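You operate a simulated robot arm through the tools that you are given. There is no shell and no other tool.

You run a simulated two-armed robot. Do the job below in one go: nothing can be reset, and whatever is moved stays where it is left.

TASK
Rub the pencil marks off the desk flap and close the bureau.
Fine: the eraser goes on the bed of the bureau; raise the flap shut, then push both supports fully in. What is to be rubbed or washed off counts as gone when no trace of it is left.

The check looks at the end state, three seconds after you hand in, the way a careful person would. Anything else that was tipped, shoved, dropped, spilled or broken makes it a failure.

THE ROBOT
Two 7-joint arms with two-finger parallel grippers on one trunk that stands fixed in place. Base frame: the origin is at the foot of the trunk, x ahead of it, y to its left, z up; the work surface is at about z = 750. Lengths are in mm, angles in degrees, forces in N, time in s.
The left shoulder is at [71, 156, 1255], the right one opposite. Payload 3.91 kg a hand.
Tool frame (each hand has its own): the origin (TCP) lies between the finger pads and is the grasp point; the fingertips stand 30 mm ahead of it; z points along the fingers, y is the line along which they close. Largest opening 110 mm; finger width 20, thickness 10; the body of the gripper, 48 by 112 mm, starts 55 mm behind the TCP.
Orientation is told as [roll, pitch, yaw] about the base's x, y, z axes, in that order, counted from this pose: with the fingers straight down and closing along the base's y, the tool's x points along the base's -x, its y along +y and its z along -z.

THE INTERFACE
- The arms move only by the tool arm_command. It takes "left_series", "right_series" or both (then of equal length, played together; a hand with none holds still); each is a list of rows, each an object of numbers (a shift or turn left out is 0, a gripper value left out holds the last): "wx", "wy", "wz": the turn, a rotation vector about the tool's x, y, z in units of 60 degrees (1.0 is 60 degrees); "tx", "ty", "tz": the shift along the tool's x, y, z in units of 300 mm (1.0 is 300 mm); "jaw": the opening, from 0 (shut) to 1 (fully open). In form: [{"wx": .., "wy": .., "wz": .., "tx": .., "ty": .., "tz": .., "jaw": ..}, ...]. A call has 1 to 20 rows; each row is the pose to reach, as a shift and turn from the pose commanded when the call began, along the tool's axes at that moment. A call with a number of a shift or a turn outside -1 to 1 is refused whole. Rows are played at 5 a second. More than 50 mm and 8.6 degrees between two rows, or a gripper value outside its range, and nothing of the call is played. A pose out of reach is approached as far as the arm can. The call stops where the force on the tool passes 40 N (or 10 N more than at its start, if that is more) or the arm is blocked; 0.2 s more then pass. The fingers move at their own pace (about 108 mm/s each) and stop on an object; they squeeze with about 43 N. The grip force told is the motor's: it shows also when the fingers shut on nothing. Time passes only in rows, and 0.2 s behind the last, so rows that repeat a pose let the fingers close. It gives the time, the measured TCP pose, the force on the tool (base axes), the opening and the grip force at its end, in the units of the frame above (readings bear some noise), with the torque about the TCP (base axes, N m) and any sound that the robot's microphone picked up, and new pictures: "pictures" is both (left out), scene, wrist or none (wrist: the cameras of the hands that moved).
- Cameras (640 x 400 px; columns grow to the right, rows downward): "scene" is now at [156, -4.4, 1466.4]; the picture's right is [-0.07, -1.00, 0.00], its down [-0.66, 0.05, -0.75] and it looks along [0.75, -0.06, -0.66] (base axes); focal length 272 px, centre (320, 200). "left" rides on the left gripper at [72, -17, -104] in its tool frame; the picture's right is [0.23, 0.97, 0.00], its down [-0.76, 0.18, -0.62] and it looks along [-0.61, 0.14, 0.78] (tool axes); focal length 222 px, centre (320, 200). "right" rides on the right gripper at [72, 17, -103] in its tool frame; the picture's right is [-0.23, 0.97, 0.00], its down [-0.76, -0.18, -0.62] and it looks along [-0.61, -0.14, 0.78] (tool axes); focal length 222 px, centre (320, 200). There is no depth. A picture from a camera that has moved, and an enlarged one, comes with that camera's place and axes in the base frame and with its lens. The place of the scene camera against the robot may be out by one fixed shift of up to 25 mm in any direction.
- raise_lower(by): slides the trunk up (or, below 0, down) by that many mm; the arms and the scene camera ride with it, the base frame stays. It gives what a move gives, with no picture.
- aim_head(pan, tilt): turns the head with the scene camera to pan (to the left, within 86 degrees either way) and tilt (down, from -29 to 69), counted from straight ahead of the robot. It gives what a move gives, and a new picture of the scene camera.
- close_up(camera, box): a new picture of the part [left, top, right, bottom] of that camera's present view, enlarged. The clock stands still meanwhile.
- close_job(): hands the job in; it is judged then, once.

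Places have to be worked out from the pictures, the camera data and where the tool is seen. Open the grippers and draw the arms clear of the work before you hand the job in, unless the task says otherwise.

The tools are called after "Request:" as a command line: name --argument value ..., lists and objects as JSON in quotes. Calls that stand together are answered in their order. arm_command: Moves the arms, as the interface text tells. Its arguments: {"type":"object","properties":{"left_series":{"type":"array"},"right_series":{"type":"array"},"pictures":{"type":"string","enum":["both","scene","wrist","none"]}},"required":[]} The other tools are called the same way: raise_lower (by) slides the trunk up or down; aim_head (pan, tilt) turns the head that bears the scene camera; close_up (camera, box) takes an enlarged picture of a part of a camera's view; close_job () hands the job in.

At the start:

```text
time_s: 0.0
left_eef_pos: [619.7, 163.1, 1269.0]
left_ee_rot: [0.1, 0.0, 0.0]
left_force: [-0.9, -0.1, -0.4]
left_ft_torque: [-0.01, 0.0, 0.02]
left_width: 109.8
left_finger_force: 0.1
right_eef_pos: [549.0, -328.8, 1202.3]
right_ee_rot: [0.0, 0.0, 0.0]
right_force: [0.4, -0.3, -0.4]
right_ft_torque: [0.03, 0.02, -0.04]
right_width: 109.9
right_finger_force: 0.0
trunk travel left (down, up): [-700.0, 240.0]
head pan, tilt: [-4.3, 41.5]
```

scene: 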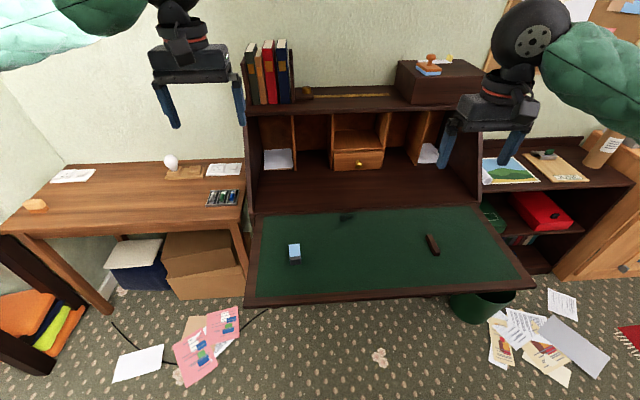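
right: 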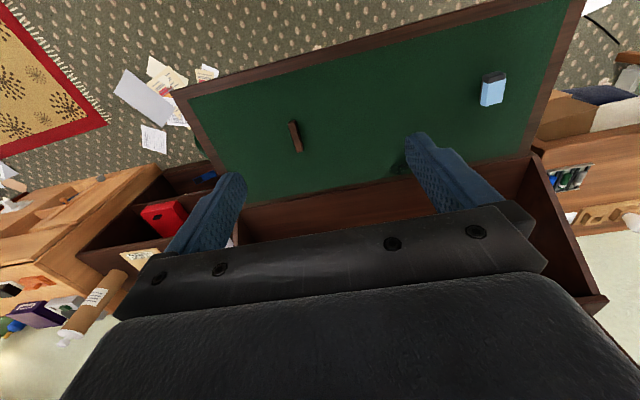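
left: 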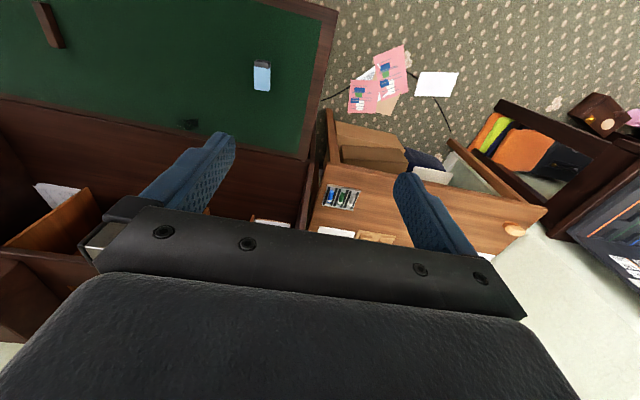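

The scene shows an open bureau flap with green baize, a blue/white block (likely the eraser), a dark brown object and a dark mark. I take enlarged views to tell what is what.

Request:
close_up --camera "scene" --box '[240, 190, 400, 310]'

Request:
close_up --camera "scene" --box '[380, 190, 540, 310]'

Request:
close_up --camera "scene" --box '[240, 90, 500, 220]'

Request:
close_up --camera "right" --box '[180, 0, 580, 240]'

Request:
close_up --camera "left" --box '[0, 0, 340, 210]'

```text
3.33 times, centred on (320, 250) of scene
camera zoom: at [156.0, -4.4, 1466.4], right [-0.07, -1.0, 0.0], down [-0.66, 0.05, -0.75], along [0.75, -0.06, -0.66], focal length 906 px, centre (320, 33)
```

zoom: 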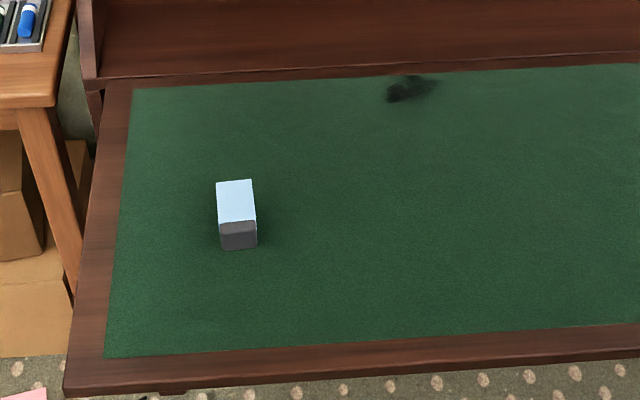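

```text
3.33 times, centred on (460, 250) of scene
camera zoom: at [156.0, -4.4, 1466.4], right [-0.07, -1.0, 0.0], down [-0.66, 0.05, -0.75], along [0.75, -0.06, -0.66], focal length 906 px, centre (-147, 33)
```

zoom: 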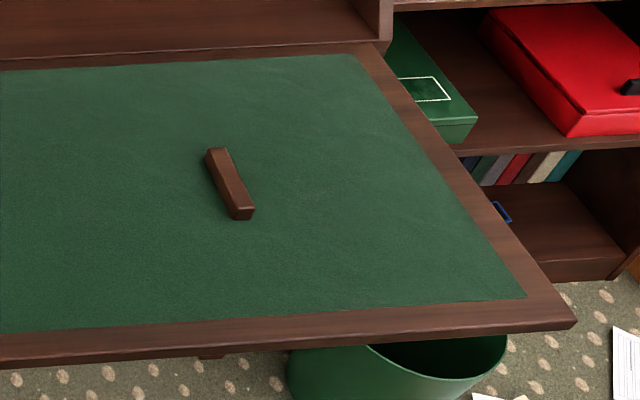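

```text
2.46 times, centred on (370, 155) of scene
camera zoom: at [156.0, -4.4, 1466.4], right [-0.07, -1.0, 0.0], down [-0.66, 0.05, -0.75], along [0.75, -0.06, -0.66], focal length 669 px, centre (197, 311)
```

zoom: 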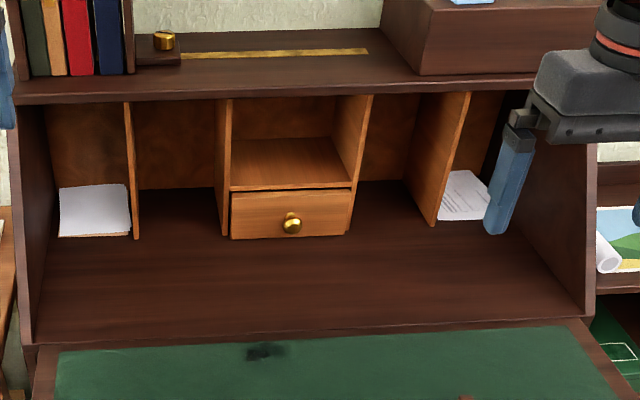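

```text
1.60 times, centred on (380, 120) of right
camera zoom: at [477.1, -313.1, 1308.1], right [0.23, 0.97, 0.0], down [0.76, -0.18, 0.62], along [0.61, -0.14, -0.78], focal length 355 px, centre (224, 328)
```

zoom: 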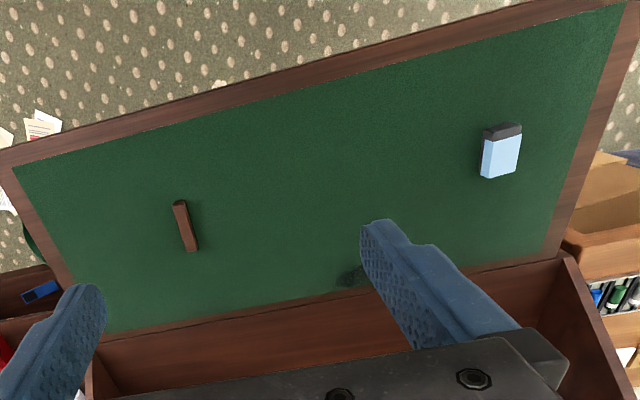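

```text
1.88 times, centred on (170, 105) of left
camera zoom: at [547.4, 146.4, 1371.6], right [-0.23, 0.97, 0.0], down [0.76, 0.18, 0.62], along [0.61, 0.14, -0.78], focal length 418 px, centre (602, 379)
```

zoom: 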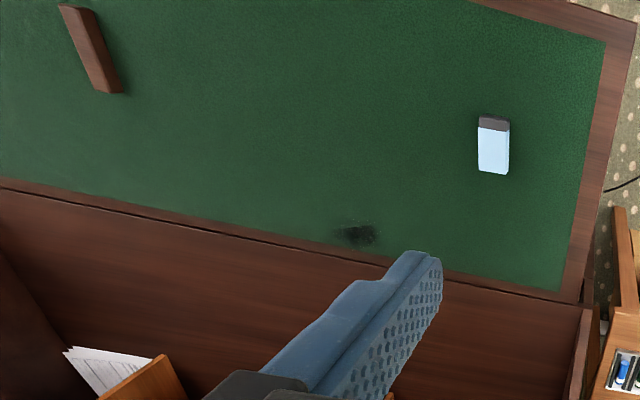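

The flap seems to lie at x≈540–890, y≈175 to −665 at about z 750, with a dark smudge near the hinge, a blue/grey block at about (690, 35) and a brown bar near (700, −415). I look at these more closely and at the rest of the room for other candidates.

Request:
close_up --camera "scene" --box '[270, 225, 320, 275]'

Request:
close_up --camera "scene" --box '[415, 220, 455, 260]'

Request:
close_up --camera "scene" --box '[320, 200, 375, 230]'

Request:
close_up --camera "scene" --box '[0, 140, 250, 300]'

Request:
close_up --camera "scene" --box '[460, 130, 640, 280]'

Request:
close_up --camera "scene" --box '[230, 270, 560, 400]'

Request:
close_up --camera "left" --box '[230, 40, 300, 110]'

Request:
close_up --camera "right" --box '[460, 60, 530, 120]'

```text
8.00 times, centred on (295, 250) of scene
camera zoom: at [156.0, -4.4, 1466.4], right [-0.07, -1.0, 0.0], down [-0.66, 0.05, -0.75], along [0.75, -0.06, -0.66], focal length 2174 px, centre (520, -200)
```

zoom: 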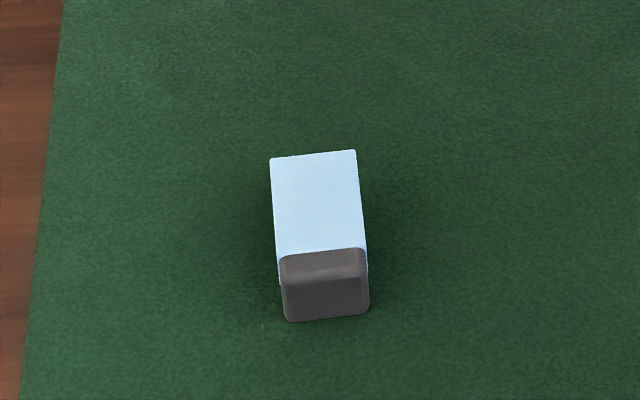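

```text
10.00 times, centred on (435, 240) of scene
camera zoom: at [156.0, -4.4, 1466.4], right [-0.07, -1.0, 0.0], down [-0.66, 0.05, -0.75], along [0.75, -0.06, -0.66], focal length 2717 px, centre (-830, -200)
```

zoom: 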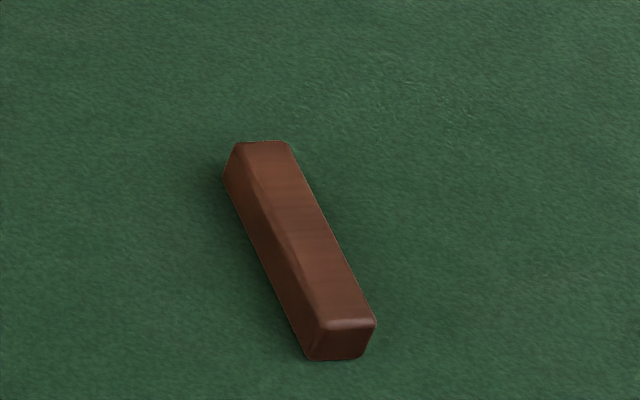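

```text
11.64 times, centred on (348, 215) of scene
camera zoom: at [156.0, -4.4, 1466.4], right [-0.07, -1.0, 0.0], down [-0.66, 0.05, -0.75], along [0.75, -0.06, -0.66], focal length 3162 px, centre (0, 26)
```

zoom: 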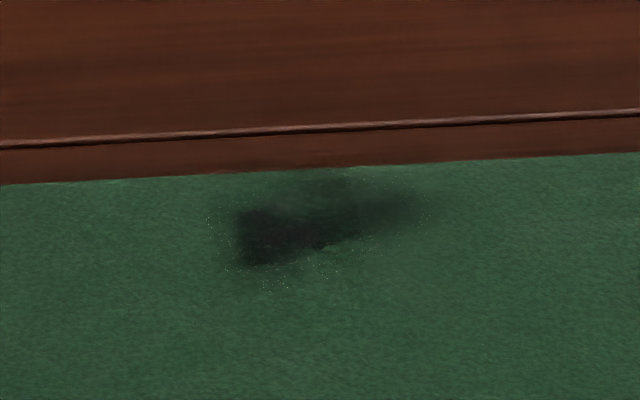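

```text
2.50 times, centred on (125, 220) of scene
camera zoom: at [156.0, -4.4, 1466.4], right [-0.07, -1.0, 0.0], down [-0.66, 0.05, -0.75], along [0.75, -0.06, -0.66], focal length 679 px, centre (808, 150)
```

zoom: 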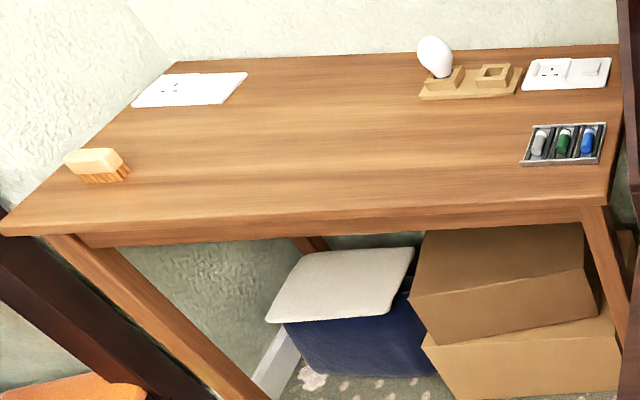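

```text
2.67 times, centred on (550, 205) of scene
camera zoom: at [156.0, -4.4, 1466.4], right [-0.07, -1.0, 0.0], down [-0.66, 0.05, -0.75], along [0.75, -0.06, -0.66], focal length 724 px, centre (-293, 187)
```

zoom: 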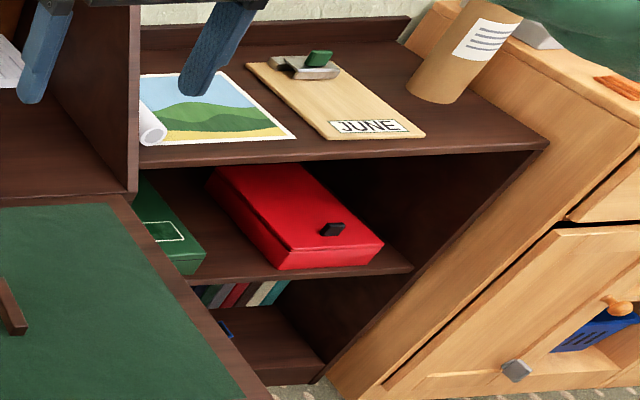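

```text
1.94 times, centred on (395, 335) of scene
camera zoom: at [156.0, -4.4, 1466.4], right [-0.07, -1.0, 0.0], down [-0.66, 0.05, -0.75], along [0.75, -0.06, -0.66], focal length 527 px, centre (174, -62)
```

zoom: 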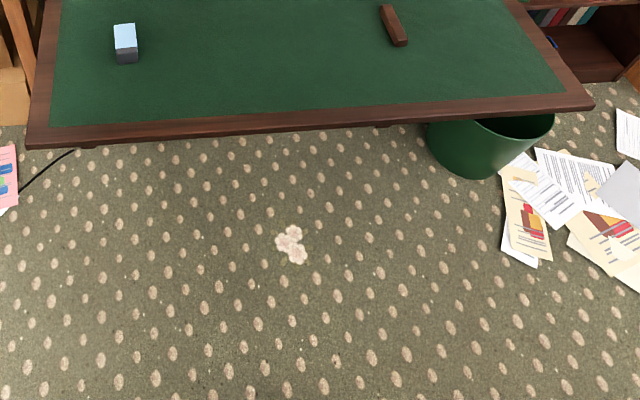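

```text
5.71 times, centred on (265, 75) of left
camera zoom: at [547.4, 146.4, 1371.6], right [-0.23, 0.97, 0.0], down [0.76, 0.18, 0.62], along [0.61, 0.14, -0.78], focal length 1269 px, centre (634, 914)
```

zoom: 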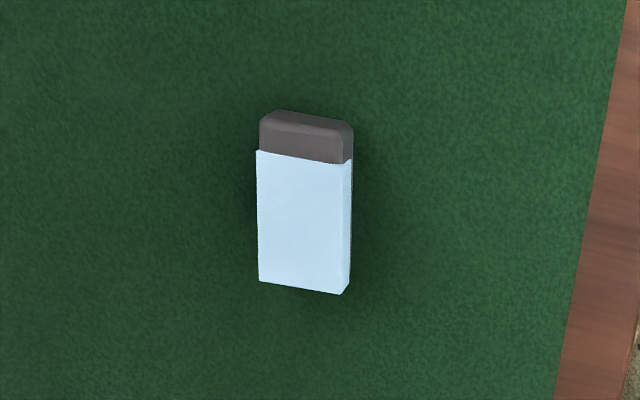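

```text
6.67 times, centred on (495, 90) of right
camera zoom: at [477.1, -313.1, 1308.1], right [0.23, 0.97, 0.0], down [0.76, -0.18, 0.62], along [0.61, -0.14, -0.78], focal length 1481 px, centre (-847, 933)
```

zoom: 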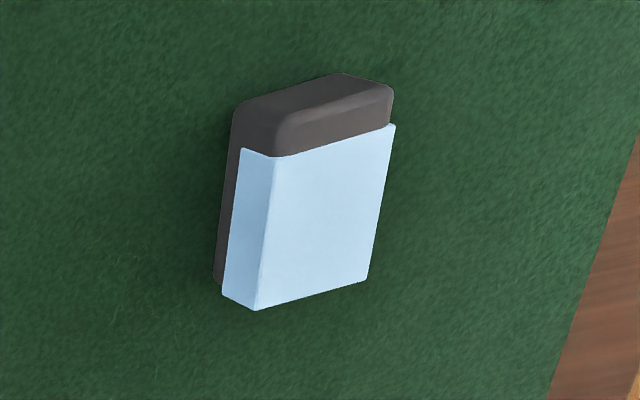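

The block is a grey rubber with a light-blue sleeve (grey exposed underneath and at its near end), top centre about (682, 35, 780), flap surface about z 752; the smudge lies next to the hinge around (845–880, −120 to −200). I move the left hand aside and bring the right hand's camera over the smudge to look closely.

Request:
arm_command --left_series '[{"tx": 0.042, "ty": 0.083}, {"tx": 0.083, "ty": 0.167}, {"tx": 0.125, "ty": 0.25}, {"tx": 0.167, "ty": 0.333}, {"tx": 0.208, "ty": 0.417}, {"tx": 0.25, "ty": 0.5}, {"tx": 0.292, "ty": 0.583}, {"tx": 0.333, "ty": 0.667}]' --right_series '[{"tx": -0.0546, "ty": 0.0954, "tz": 0.0842}, {"tx": -0.1092, "ty": 0.1908, "tz": 0.1683}, {"tx": -0.1638, "ty": 0.2862, "tz": 0.2525}, {"tx": -0.2184, "ty": 0.3817, "tz": 0.3367}, {"tx": -0.273, "ty": 0.4771, "tz": 0.4208}, {"tx": -0.3275, "ty": 0.5725, "tz": 0.505}, {"tx": -0.3821, "ty": 0.6679, "tz": 0.5892}, {"tx": -0.4367, "ty": 0.7633, "tz": 0.6733}]'

```text
time_s: 1.8
left_eef_pos: [521.3, 363.7, 1267.2]
left_ee_rot: [0.0, 0.1, 0.0]
left_force: [0.6, 0.9, 0.1]
left_ft_torque: [0.0, 0.01, -0.01]
left_width: 110.0
left_finger_force: 0.0
right_eef_pos: [680.7, -99.6, 1000.9]
right_ee_rot: [-0.1, 0.0, -0.1]
right_force: [-0.2, -0.4, 0.0]
right_ft_torque: [0.01, 0.01, 0.01]
right_width: 109.9
right_finger_force: 0.0
trunk travel left (down, up): [-700.0, 240.0]
head pan, tilt: [-4.3, 41.5]
camera scene: at [156.0, -2.5, 1466.5], right [-0.08, -1.0, 0.0], down [-0.66, 0.05, -0.75], along [0.75, -0.06, -0.66], focal length 272 px, centre (320, 200)
camera right: at [608.3, -83.6, 1105.8], right [0.23, 0.97, 0.0], down [0.76, -0.18, 0.62], along [0.61, -0.14, -0.78], focal length 222 px, centre (320, 200)
camera left: at [448.1, 347.4, 1371.2], right [-0.23, 0.97, 0.0], down [0.76, 0.18, 0.62], along [0.61, 0.14, -0.78], focal length 222 px, centre (320, 200)
```

scene: 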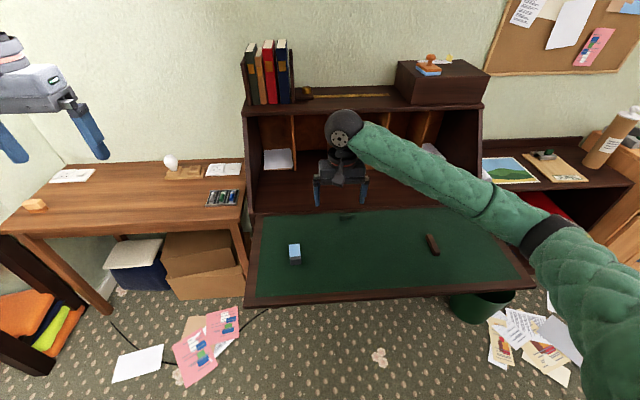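
right: 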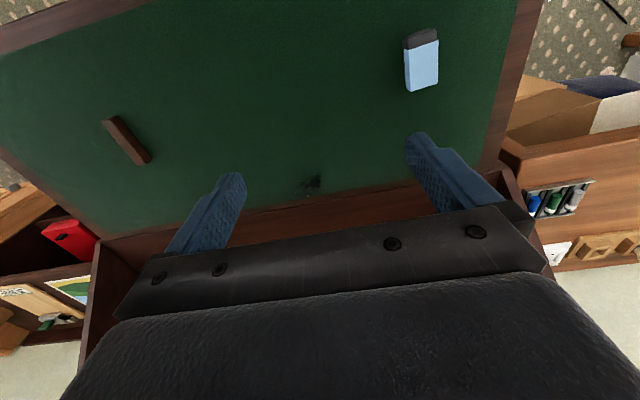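
left: 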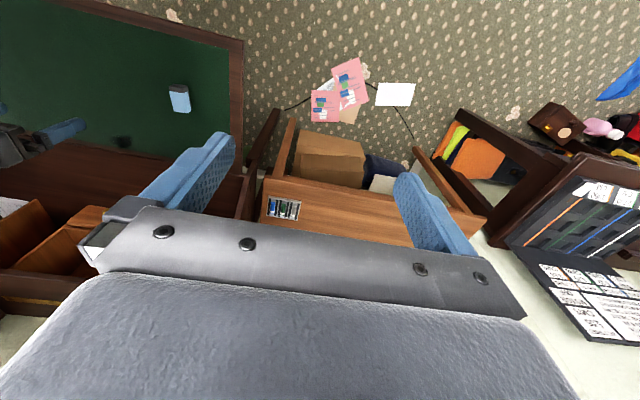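

The smudge is in view between the right fingers. I enlarge the right camera's view of it and of the whole baize, for faint strokes.

Request:
close_up --camera "right" --box '[270, 150, 370, 215]'

Request:
close_up --camera "right" --box '[230, 20, 430, 150]'

Request:
close_up --camera "right" --box '[60, 30, 260, 160]'

Request:
close_up --camera "right" --box '[390, 10, 460, 110]'

Request:
close_up --camera "left" --box '[0, 0, 260, 200]'

```text
6.15 times, centred on (320, 182) of right
camera zoom: at [608.3, -83.6, 1105.8], right [0.23, 0.97, 0.0], down [0.76, -0.18, 0.62], along [0.61, -0.14, -0.78], focal length 1367 px, centre (320, 308)
```

zoom: 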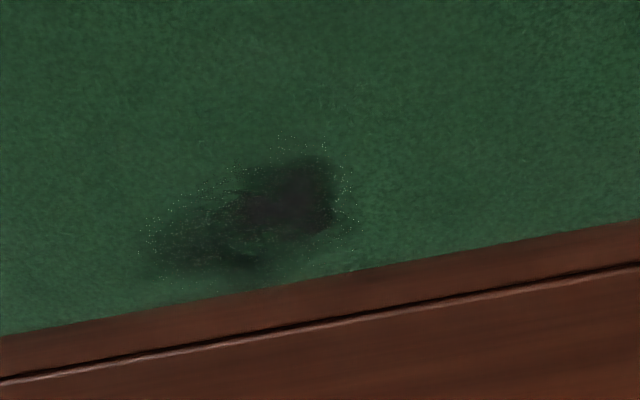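

```text
3.08 times, centred on (330, 85) of right
camera zoom: at [608.3, -83.6, 1105.8], right [0.23, 0.97, 0.0], down [0.76, -0.18, 0.62], along [0.61, -0.14, -0.78], focal length 684 px, centre (289, 554)
```

zoom: 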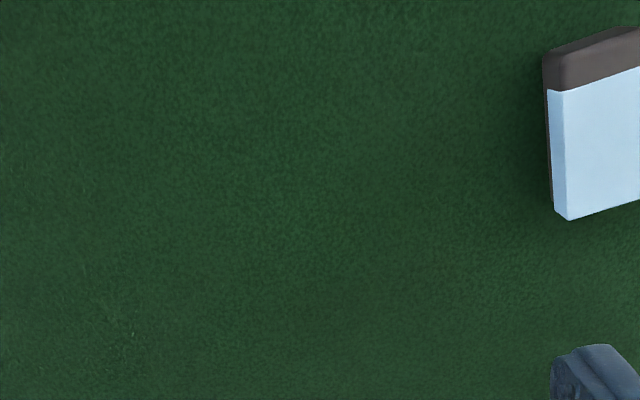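

```text
3.08 times, centred on (160, 95) of right
camera zoom: at [608.3, -83.6, 1105.8], right [0.23, 0.97, 0.0], down [0.76, -0.18, 0.62], along [0.61, -0.14, -0.78], focal length 684 px, centre (812, 523)
```

zoom: 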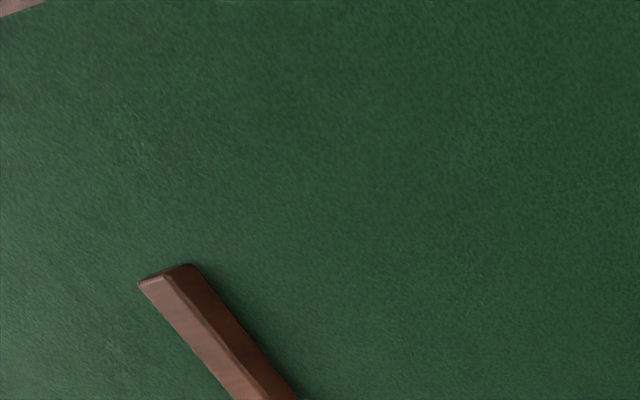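

```text
4.00 times, centred on (425, 60) of right
camera zoom: at [608.3, -83.6, 1105.8], right [0.23, 0.97, 0.0], down [0.76, -0.18, 0.62], along [0.61, -0.14, -0.78], focal length 888 px, centre (-100, 760)
```

zoom: 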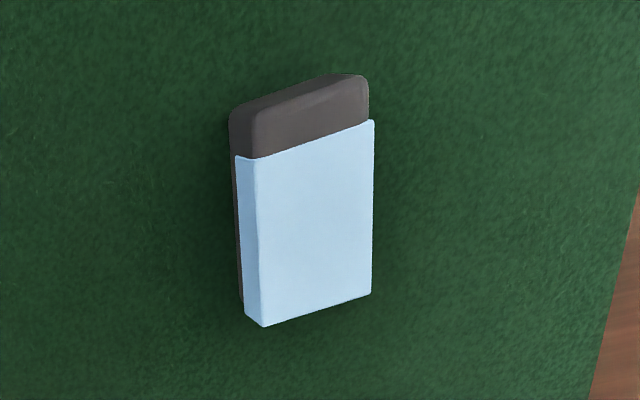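

```text
2.00 times, centred on (130, 100) of left
camera zoom: at [448.1, 347.4, 1371.2], right [-0.23, 0.97, 0.0], down [0.76, 0.18, 0.62], along [0.61, 0.14, -0.78], focal length 444 px, centre (700, 400)
```

zoom: 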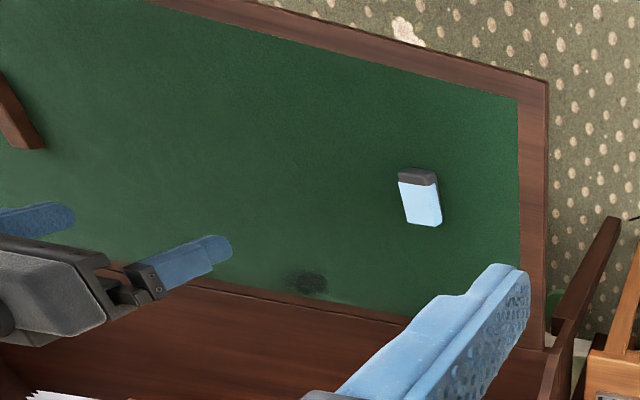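

Only one smudge is visible, covering about x 815–870, y −205 to −120; the baize ends at x≈872 and the seam is at x≈892. The eraser body spans x 643–706 at y≈35, turned about 3–4°, so I bring the right hand above it.

Request:
arm_command --right_series '[{"tx": 0.003, "ty": 0.112, "wz": -0.015}, {"tx": 0.006, "ty": 0.224, "wz": -0.03}, {"tx": 0.009, "ty": 0.337, "wz": -0.045}, {"tx": 0.0123, "ty": 0.4487, "wz": -0.058}, {"tx": 0.0123, "ty": 0.4487, "tz": 0.14, "wz": -0.058}, {"tx": 0.0123, "ty": 0.4487, "tz": 0.28, "wz": -0.058}, {"tx": 0.0123, "ty": 0.4487, "tz": 0.42, "wz": -0.058}, {"tx": 0.0123, "ty": 0.4487, "tz": 0.55, "wz": -0.058}, {"tx": 0.0123, "ty": 0.4487, "tz": 0.55, "wz": -0.058}]'

```text
time_s: 3.8
left_eef_pos: [520.9, 362.2, 1268.8]
left_ee_rot: [0.0, -0.1, 0.0]
left_force: [0.1, -0.2, 0.0]
left_ft_torque: [-0.05, -0.04, -0.03]
left_width: 110.1
left_finger_force: 0.1
right_eef_pos: [676.4, 33.4, 834.9]
right_ee_rot: [0.0, 0.0, 3.5]
right_force: [-0.4, 0.1, -0.9]
right_ft_torque: [-0.01, 0.01, -0.01]
right_width: 110.0
right_finger_force: 0.1
trunk travel left (down, up): [-700.0, 240.0]
head pan, tilt: [-4.3, 41.5]
camera scene: at [155.9, -3.8, 1466.4], right [-0.07, -1.0, 0.0], down [-0.66, 0.05, -0.75], along [0.75, -0.06, -0.66], focal length 272 px, centre (320, 200)
camera right: at [603.5, 46.4, 940.9], right [0.17, 0.99, 0.0], down [0.77, -0.13, 0.62], along [0.61, -0.1, -0.78], focal length 222 px, centre (320, 200)
```

scene: 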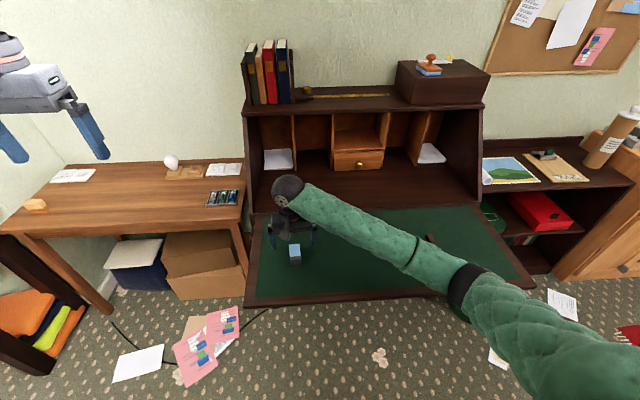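
right: 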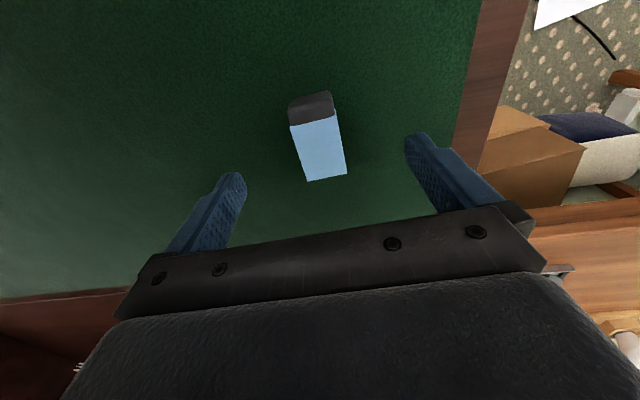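

The eraser's sleeve centre is at (679, 33), right between the fingers at the TCP (676, 33). I lower 44 mm and close on it.

Request:
arm_command --right_series '[{"tz": 0.075}, {"tz": 0.147}, {"tz": 0.147}, {"tz": 0.147, "jaw": 0.5}, {"tz": 0.147, "jaw": 0.2}, {"tz": 0.147, "jaw": 0.0}, {"tz": 0.147, "jaw": 0.0}, {"tz": 0.147, "jaw": 0.0}]'

```text
time_s: 5.6
left_eef_pos: [520.3, 362.8, 1268.2]
left_ee_rot: [0.0, -0.1, 0.1]
left_force: [-0.6, -1.0, -0.5]
left_ft_torque: [0.04, -0.03, 0.02]
left_width: 110.1
left_finger_force: 0.1
right_eef_pos: [677.7, 35.6, 791.7]
right_ee_rot: [0.0, 0.0, 3.5]
right_force: [0.6, 0.4, 0.6]
right_ft_torque: [0.0, 0.02, -0.01]
right_width: 33.2
right_finger_force: 43.3
trunk travel left (down, up): [-700.0, 240.0]
head pan, tilt: [-4.3, 41.5]
camera scene: at [156.0, -4.0, 1466.4], right [-0.07, -1.0, 0.0], down [-0.66, 0.05, -0.75], along [0.75, -0.06, -0.66], focal length 272 px, centre (320, 200)
camera right: at [604.1, 46.2, 896.8], right [0.17, 0.99, 0.0], down [0.77, -0.13, 0.62], along [0.61, -0.1, -0.78], focal length 222 px, centre (320, 200)
```

scene: 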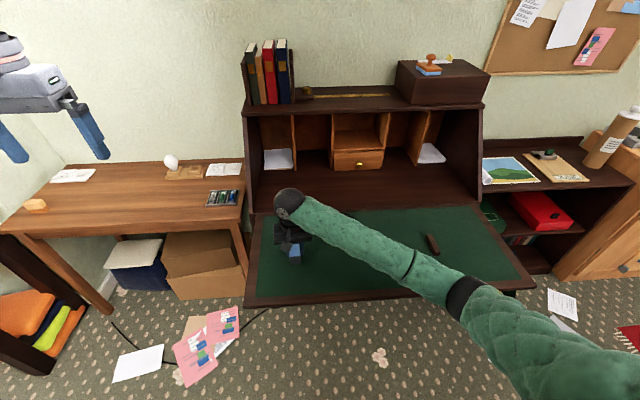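
right: 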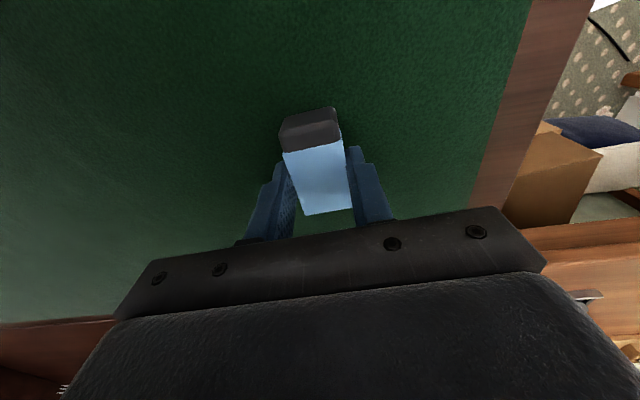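

The eraser is held (33 mm). I lift 50 mm, square the wrist and carry it above the baize just left of the smudge, at about (845, −90).

Request:
arm_command --right_series '[{"tz": -0.08}, {"tz": -0.167}, {"tx": -0.106, "ty": -0.09, "tz": -0.167, "wz": 0.012}, {"tx": -0.212, "ty": -0.18, "tz": -0.167, "wz": 0.024}, {"tx": -0.318, "ty": -0.27, "tz": -0.167, "wz": 0.036}, {"tx": -0.424, "ty": -0.36, "tz": -0.167, "wz": 0.048}, {"tx": -0.53, "ty": -0.45, "tz": -0.167, "wz": 0.058}, {"tx": -0.53, "ty": -0.45, "tz": -0.167, "wz": 0.058}]'

```text
time_s: 7.4
left_eef_pos: [519.3, 363.1, 1268.9]
left_ee_rot: [0.0, -0.1, 0.0]
left_force: [0.2, -0.2, -0.6]
left_ft_torque: [0.02, 0.0, -0.01]
left_width: 110.0
left_finger_force: 0.2
right_eef_pos: [843.3, -90.5, 842.1]
right_ee_rot: [0.0, 0.0, 0.0]
right_force: [-0.4, -0.3, -0.4]
right_ft_torque: [-0.01, -0.02, 0.0]
right_width: 32.7
right_finger_force: 43.3
trunk travel left (down, up): [-700.0, 240.0]
head pan, tilt: [-4.3, 41.5]
camera scene: at [155.6, -4.0, 1466.4], right [-0.07, -1.0, 0.0], down [-0.66, 0.05, -0.75], along [0.75, -0.06, -0.66], focal length 272 px, centre (320, 200)
camera right: at [771.3, -74.2, 947.8], right [0.23, 0.97, 0.0], down [0.76, -0.18, 0.62], along [0.61, -0.14, -0.78], focal length 222 px, centre (320, 200)
```

scene: 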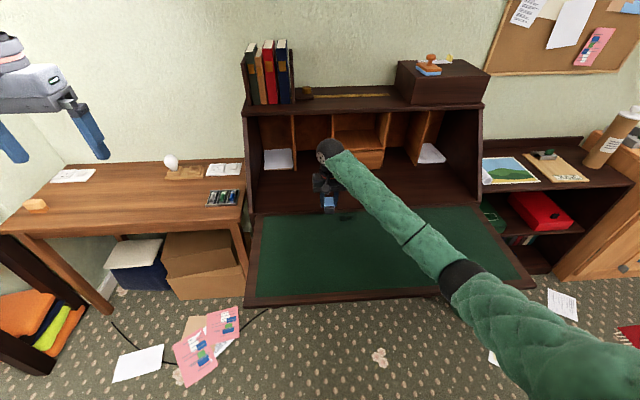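
right: 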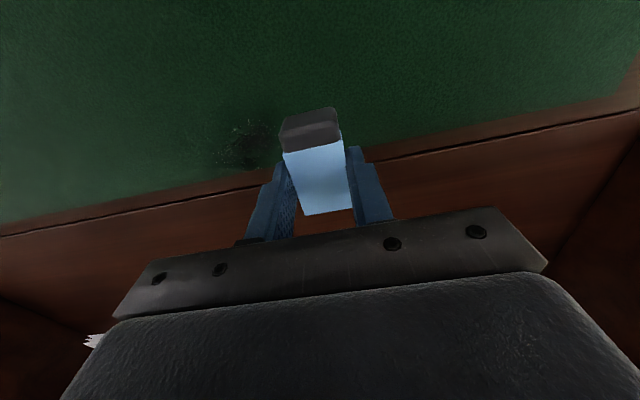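

The eraser hangs just left of the smudge. I lower it onto the baize slowly and read the force.

Request:
arm_command --right_series '[{"tz": 0.08}, {"tz": 0.15}, {"tz": 0.165}, {"tz": 0.172}, {"tz": 0.178}, {"tz": 0.178}]' --pictures "none"

```text
time_s: 8.8
left_eef_pos: [517.2, 362.0, 1270.7]
left_ee_rot: [0.0, -0.1, 0.0]
left_force: [-0.5, 0.0, -0.4]
left_ft_torque: [-0.02, 0.0, 0.02]
left_width: 110.2
left_finger_force: 0.0
right_eef_pos: [843.3, -90.5, 790.5]
right_ee_rot: [0.1, -0.2, 0.0]
right_force: [3.5, -1.5, 22.8]
right_ft_torque: [-0.06, 0.21, 0.02]
right_width: 32.9
right_finger_force: 43.2
trunk travel left (down, up): [-700.0, 240.0]
head pan, tilt: [-4.3, 41.5]
```

Contact gives 23 N; I ease off about 1 mm and make a first pass across the smudge and back.

Request:
arm_command --right_series '[{"tz": -0.004}, {"ty": -0.06, "tz": -0.004}, {"ty": -0.12, "tz": -0.004}, {"ty": -0.18, "tz": -0.004}, {"ty": -0.24, "tz": -0.004}, {"ty": -0.3, "tz": -0.004}, {"ty": -0.36, "tz": -0.004}, {"ty": -0.42, "tz": -0.004}, {"ty": -0.48, "tz": -0.004}, {"ty": -0.42, "tz": -0.004}, {"ty": -0.36, "tz": -0.004}, {"ty": -0.3, "tz": -0.004}, {"ty": -0.24, "tz": -0.004}, {"ty": -0.18, "tz": -0.004}, {"ty": -0.12, "tz": -0.004}, {"ty": -0.06, "tz": -0.004}, {"ty": 0.0, "tz": -0.004}]'

```text
time_s: 12.4
left_eef_pos: [517.7, 361.5, 1270.2]
left_ee_rot: [-0.1, -0.1, 0.0]
left_force: [-0.9, 0.3, 0.3]
left_ft_torque: [0.01, -0.01, 0.03]
left_width: 110.1
left_finger_force: 0.0
right_eef_pos: [841.9, -90.1, 791.0]
right_ee_rot: [0.0, -0.1, 0.0]
right_force: [-2.5, -14.9, 25.1]
right_ft_torque: [-0.54, -0.03, 0.04]
right_width: 33.1
right_finger_force: 43.0
trunk travel left (down, up): [-700.0, 240.0]
head pan, tilt: [-4.3, 41.5]
camera scene: at [153.5, -4.4, 1466.6], right [-0.07, -1.0, 0.0], down [-0.66, 0.05, -0.75], along [0.75, -0.06, -0.66], focal length 272 px, centre (320, 200)
camera right: at [769.6, -73.7, 896.1], right [0.23, 0.97, 0.0], down [0.76, -0.18, 0.62], along [0.61, -0.14, -0.78], focal length 222 px, centre (320, 200)
```

scene: 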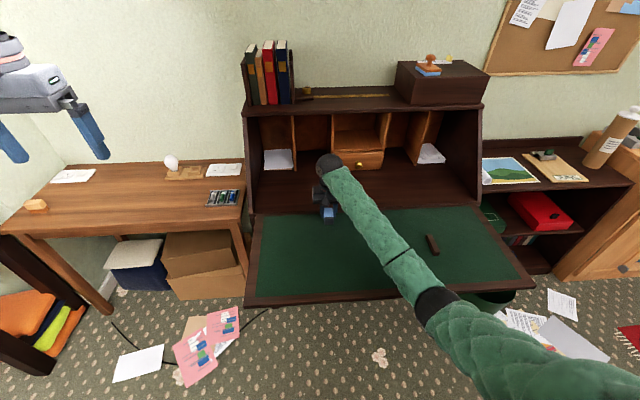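
right: 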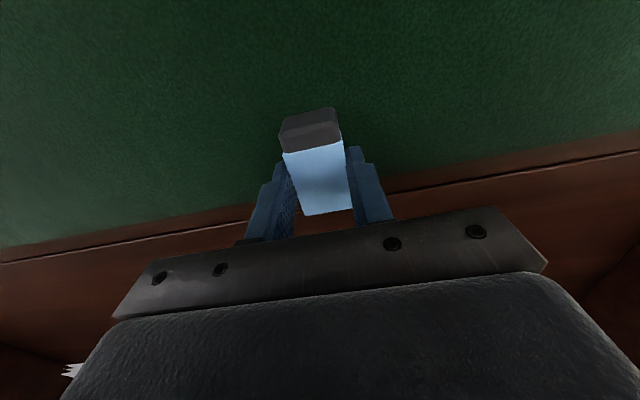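

The smudge seems to have lifted in that one pass. I enlarge the place to look for traces.

Request:
close_up --camera "right" --box '[60, 90, 300, 250]'

Request:
close_up --camera "scene" --box '[310, 190, 390, 240]'

```text
2.50 times, centred on (180, 170) of right
camera zoom: at [769.6, -73.7, 896.1], right [0.23, 0.97, 0.0], down [0.76, -0.18, 0.62], along [0.61, -0.14, -0.78], focal length 555 px, centre (670, 275)
```

zoom: 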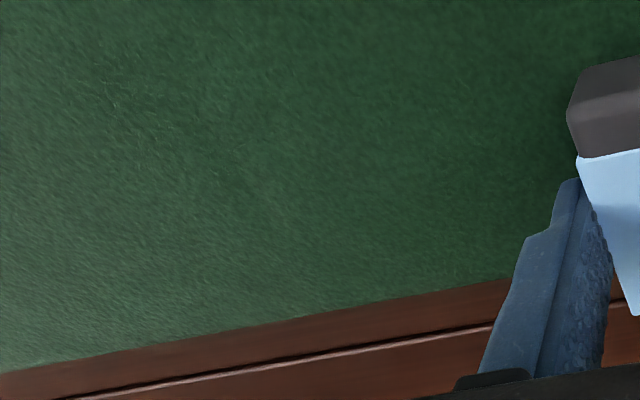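

```text
8.00 times, centred on (350, 215) of scene
camera zoom: at [153.5, -4.4, 1466.6], right [-0.07, -1.0, 0.0], down [-0.66, 0.05, -0.75], along [0.75, -0.06, -0.66], focal length 2174 px, centre (80, 80)
```

zoom: 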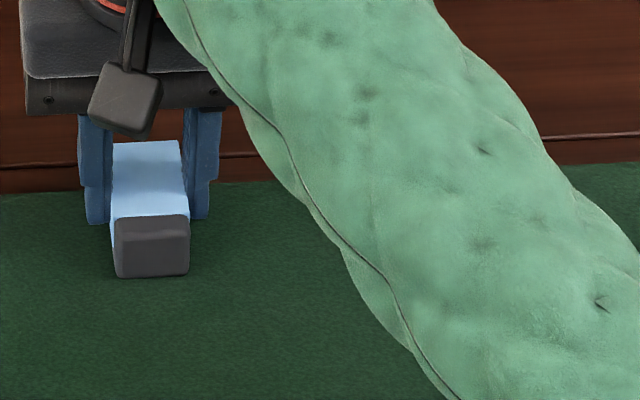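

No trace shows at this distance; to be sure I make a second pass 6 mm nearer the hinge and return 20 mm nearer the front.

Request:
arm_command --right_series '[{"tx": -0.02, "tz": -0.002}, {"tx": -0.02, "ty": -0.06, "tz": -0.002}, {"tx": -0.02, "ty": -0.12, "tz": -0.002}, {"tx": -0.02, "ty": -0.18, "tz": -0.002}, {"tx": -0.02, "ty": -0.24, "tz": -0.002}, {"tx": -0.02, "ty": -0.3, "tz": -0.002}, {"tx": -0.02, "ty": -0.36, "tz": -0.002}, {"tx": -0.02, "ty": -0.42, "tz": -0.002}, {"tx": -0.02, "ty": -0.48, "tz": -0.002}, {"tx": 0.07, "ty": -0.48, "tz": -0.002}, {"tx": 0.07, "ty": -0.42, "tz": -0.002}, {"tx": 0.07, "ty": -0.36, "tz": -0.002}, {"tx": 0.07, "ty": -0.3, "tz": -0.002}, {"tx": 0.07, "ty": -0.24, "tz": -0.002}, {"tx": 0.07, "ty": -0.18, "tz": -0.002}, {"tx": 0.07, "ty": -0.12, "tz": -0.002}, {"tx": 0.07, "ty": -0.06, "tz": -0.002}, {"tx": 0.07, "ty": 0.0, "tz": -0.002}, {"tx": 0.07, "ty": 0.0, "tz": -0.1}, {"tx": 0.07, "ty": 0.0, "tz": -0.25}]'

```text
time_s: 16.6
left_eef_pos: [518.4, 361.3, 1268.2]
left_ee_rot: [0.0, 0.0, 0.0]
left_force: [-0.4, 0.5, -0.8]
left_ft_torque: [-0.03, -0.02, 0.01]
left_width: 109.9
left_finger_force: 0.0
right_eef_pos: [823.6, -89.7, 863.4]
right_ee_rot: [0.0, 0.0, 0.1]
right_force: [0.4, 0.4, -0.6]
right_ft_torque: [-0.01, -0.04, 0.01]
right_width: 32.9
right_finger_force: 43.1
trunk travel left (down, up): [-700.0, 240.0]
head pan, tilt: [-4.3, 41.5]
camera scene: at [155.5, -5.4, 1466.2], right [-0.07, -1.0, 0.0], down [-0.66, 0.05, -0.75], along [0.75, -0.05, -0.66], focal length 272 px, centre (320, 200)
camera right: at [750.0, -73.8, 968.8], right [0.23, 0.97, 0.0], down [0.76, -0.18, 0.62], along [0.61, -0.14, -0.78], focal length 222 px, centre (320, 200)
```

scene: 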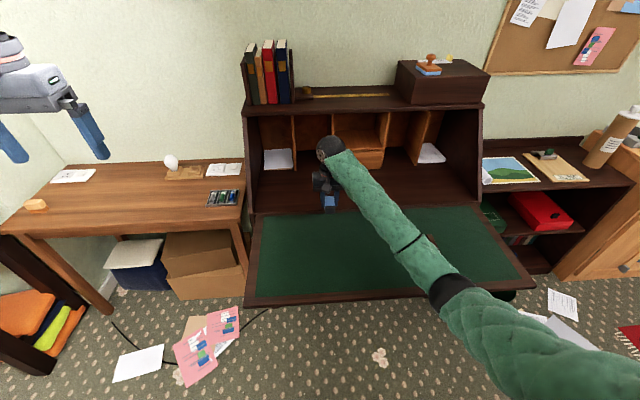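
right: 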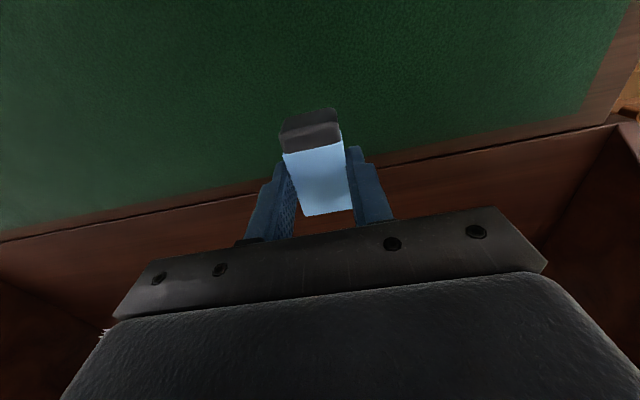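

Request:
close_up --camera "right" --box '[120, 60, 340, 210]'

Request:
close_up --camera "left" --box '[0, 0, 260, 200]'

Request:
close_up --camera "scene" --box '[240, 90, 490, 220]'

```text
2.67 times, centred on (230, 135) of right
camera zoom: at [750.0, -73.8, 968.8], right [0.23, 0.97, 0.0], down [0.76, -0.18, 0.62], along [0.61, -0.14, -0.78], focal length 592 px, centre (560, 373)
```

zoom: 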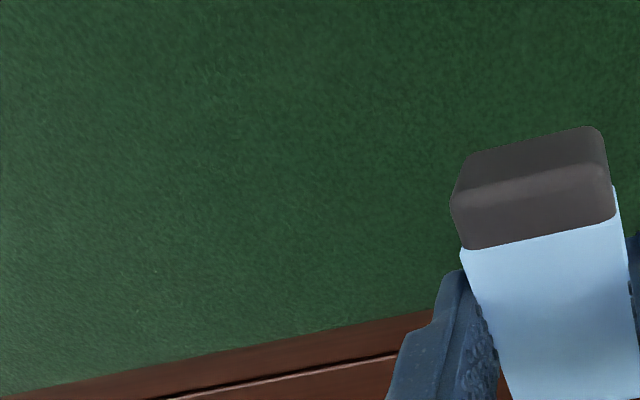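

```text
2.00 times, centred on (130, 100) of left
camera zoom: at [447.1, 345.0, 1372.0], right [-0.23, 0.97, 0.0], down [0.76, 0.18, 0.62], along [0.61, 0.14, -0.78], focal length 444 px, centre (700, 400)
```

zoom: 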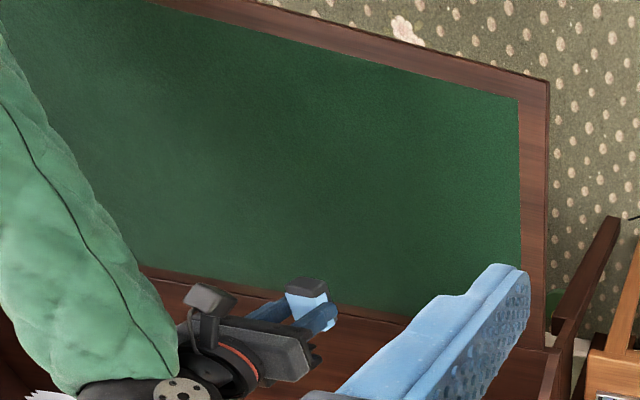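

```text
2.56 times, centred on (365, 155) of scene
camera zoom: at [155.5, -5.4, 1466.2], right [-0.07, -1.0, 0.0], down [-0.66, 0.05, -0.75], along [0.75, -0.05, -0.66], focal length 696 px, centre (205, 315)
```

zoom: 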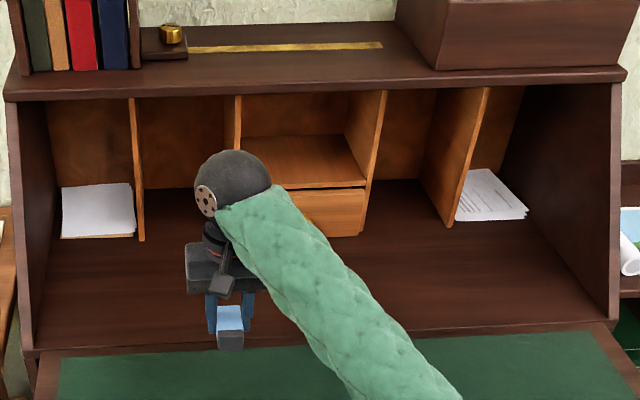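

The baize is clean. To reach onto the bed I raise the right hand so I can lower the trunk by 150 mm, which lengthens the level reach.

Request:
arm_command --right_series '[{"tz": -0.14}, {"tz": -0.28}, {"tz": -0.42}, {"tz": -0.56}, {"tz": -0.56}]' --pictures "none"

Request:
raise_lower --by -150

```text
time_s: 17.8
left_eef_pos: [520.5, 362.1, 1267.2]
left_ee_rot: [-0.1, 0.1, 0.1]
left_force: [0.3, 0.1, 0.4]
left_ft_torque: [0.02, 0.0, 0.03]
left_width: 109.6
left_finger_force: 0.1
right_eef_pos: [821.4, -89.6, 1031.9]
right_ee_rot: [0.0, 0.1, 0.0]
right_force: [-0.6, -0.2, -0.4]
right_ft_torque: [-0.01, 0.02, -0.01]
right_width: 32.9
right_finger_force: 43.3
trunk travel left (down, up): [-700.0, 240.0]
head pan, tilt: [-4.3, 41.5]
```

```text
time_s: 19.6
left_eef_pos: [519.7, 362.1, 1119.2]
left_ee_rot: [0.0, 0.0, 0.0]
left_force: [0.2, -0.8, -0.5]
left_ft_torque: [-0.01, -0.03, 0.0]
left_width: 110.2
left_finger_force: 0.0
right_eef_pos: [821.5, -89.5, 882.1]
right_ee_rot: [0.0, 0.0, 0.1]
right_force: [0.7, 0.4, -0.7]
right_ft_torque: [0.01, -0.01, 0.04]
right_width: 32.9
right_finger_force: 42.9
trunk travel left (down, up): [-550.0, 390.0]
head pan, tilt: [-4.3, 41.5]
```

Trunk is 150 mm lower. Before reaching in, I look at the shelf edge from this lower camera height to fix its position.

Request:
aim_head --pan -10 --tilt 35

```text
time_s: 20.2
left_eef_pos: [520.9, 363.7, 1117.8]
left_ee_rot: [0.0, 0.1, 0.0]
left_force: [-0.4, 0.2, 0.7]
left_ft_torque: [0.01, -0.04, 0.02]
left_width: 110.1
left_finger_force: 0.0
right_eef_pos: [821.8, -90.2, 882.6]
right_ee_rot: [0.1, 0.1, 0.0]
right_force: [0.1, -0.5, -0.6]
right_ft_torque: [-0.01, 0.0, -0.03]
right_width: 33.1
right_finger_force: 42.5
trunk travel left (down, up): [-550.0, 390.0]
head pan, tilt: [-10.0, 35.0]
camera scene: at [159.1, -13.1, 1326.0], right [-0.17, -0.98, 0.0], down [-0.57, 0.1, -0.82], along [0.81, -0.14, -0.57], focal length 272 px, centre (320, 200)
```

scene: 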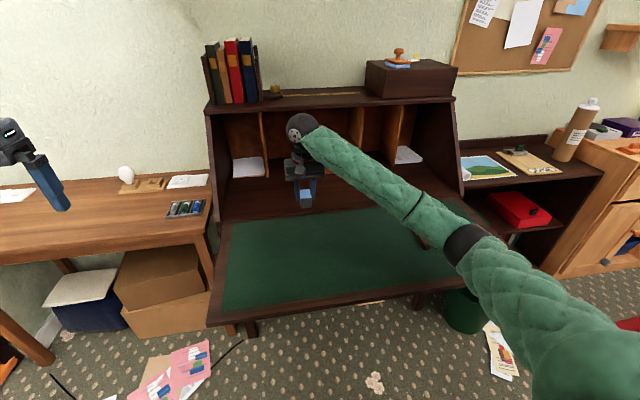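

I enlarge the shelf and hinge corners in this view to triangulate them.

Request:
close_up --camera "scene" --box '[195, 80, 275, 130]'

Request:
close_up --camera "scene" --box '[420, 80, 500, 130]'

Request:
close_up --camera "scene" --box '[195, 190, 275, 240]'

Request:
close_up --camera "scene" --box '[200, 270, 500, 390]'

Request:
close_up --camera "scene" --box '[420, 160, 500, 210]'

```text
8.00 times, centred on (235, 105) of scene
camera zoom: at [159.1, -13.1, 1326.0], right [-0.17, -0.98, 0.0], down [-0.57, 0.1, -0.82], along [0.81, -0.14, -0.57], focal length 2174 px, centre (1000, 960)
```

zoom: 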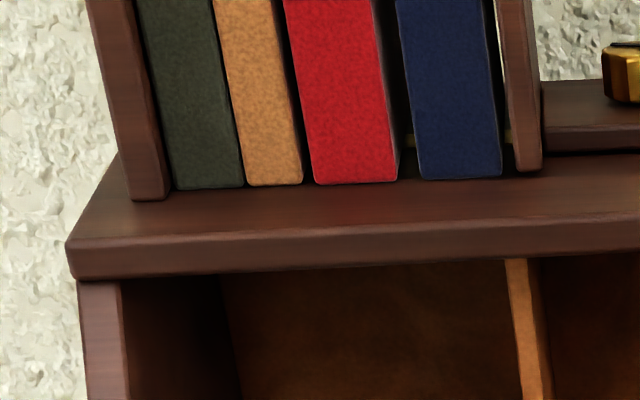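

```text
8.00 times, centred on (460, 105) of scene
camera zoom: at [159.1, -13.1, 1326.0], right [-0.17, -0.98, 0.0], down [-0.57, 0.1, -0.82], along [0.81, -0.14, -0.57], focal length 2174 px, centre (-800, 960)
```

zoom: 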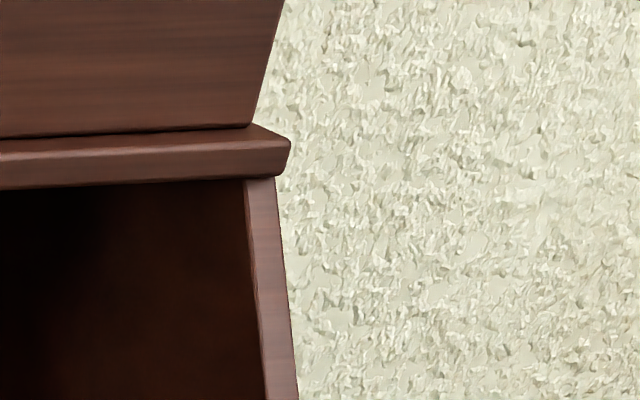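

```text
8.00 times, centred on (235, 215) of scene
camera zoom: at [159.1, -13.1, 1326.0], right [-0.17, -0.98, 0.0], down [-0.57, 0.1, -0.82], along [0.81, -0.14, -0.57], focal length 2174 px, centre (1000, 80)
```

zoom: 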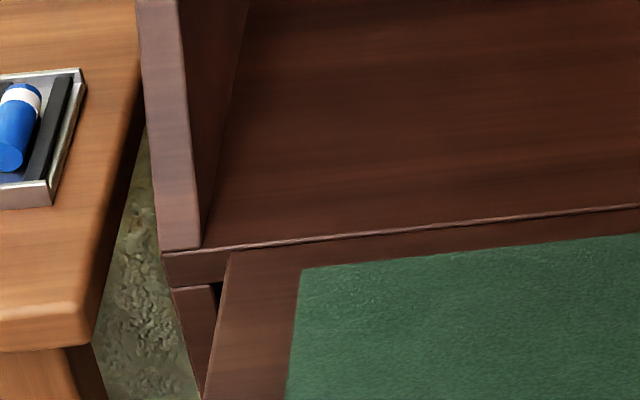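

```text
2.13 times, centred on (350, 330) of scene
camera zoom: at [159.1, -13.1, 1326.0], right [-0.17, -0.98, 0.0], down [-0.57, 0.1, -0.82], along [0.81, -0.14, -0.57], focal length 580 px, centre (256, -77)
```

zoom: 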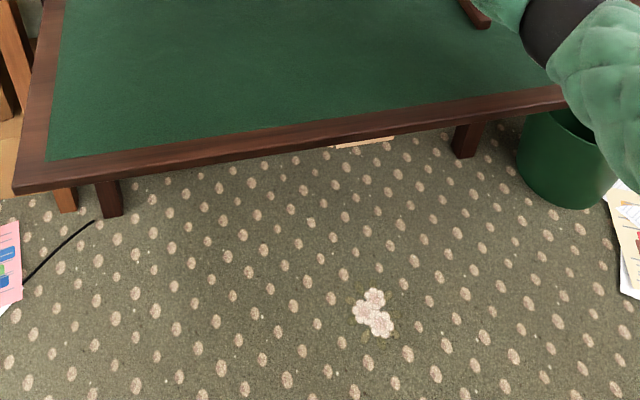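

```text
8.00 times, centred on (460, 185) of scene
camera zoom: at [159.1, -13.1, 1326.0], right [-0.17, -0.98, 0.0], down [-0.57, 0.1, -0.82], along [0.81, -0.14, -0.57], focal length 2174 px, centre (-800, 320)
```

zoom: 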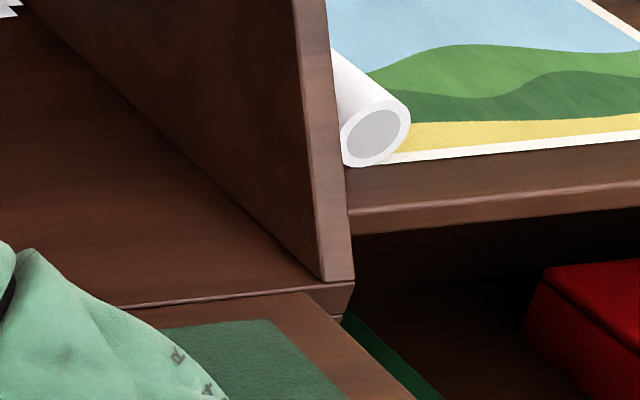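

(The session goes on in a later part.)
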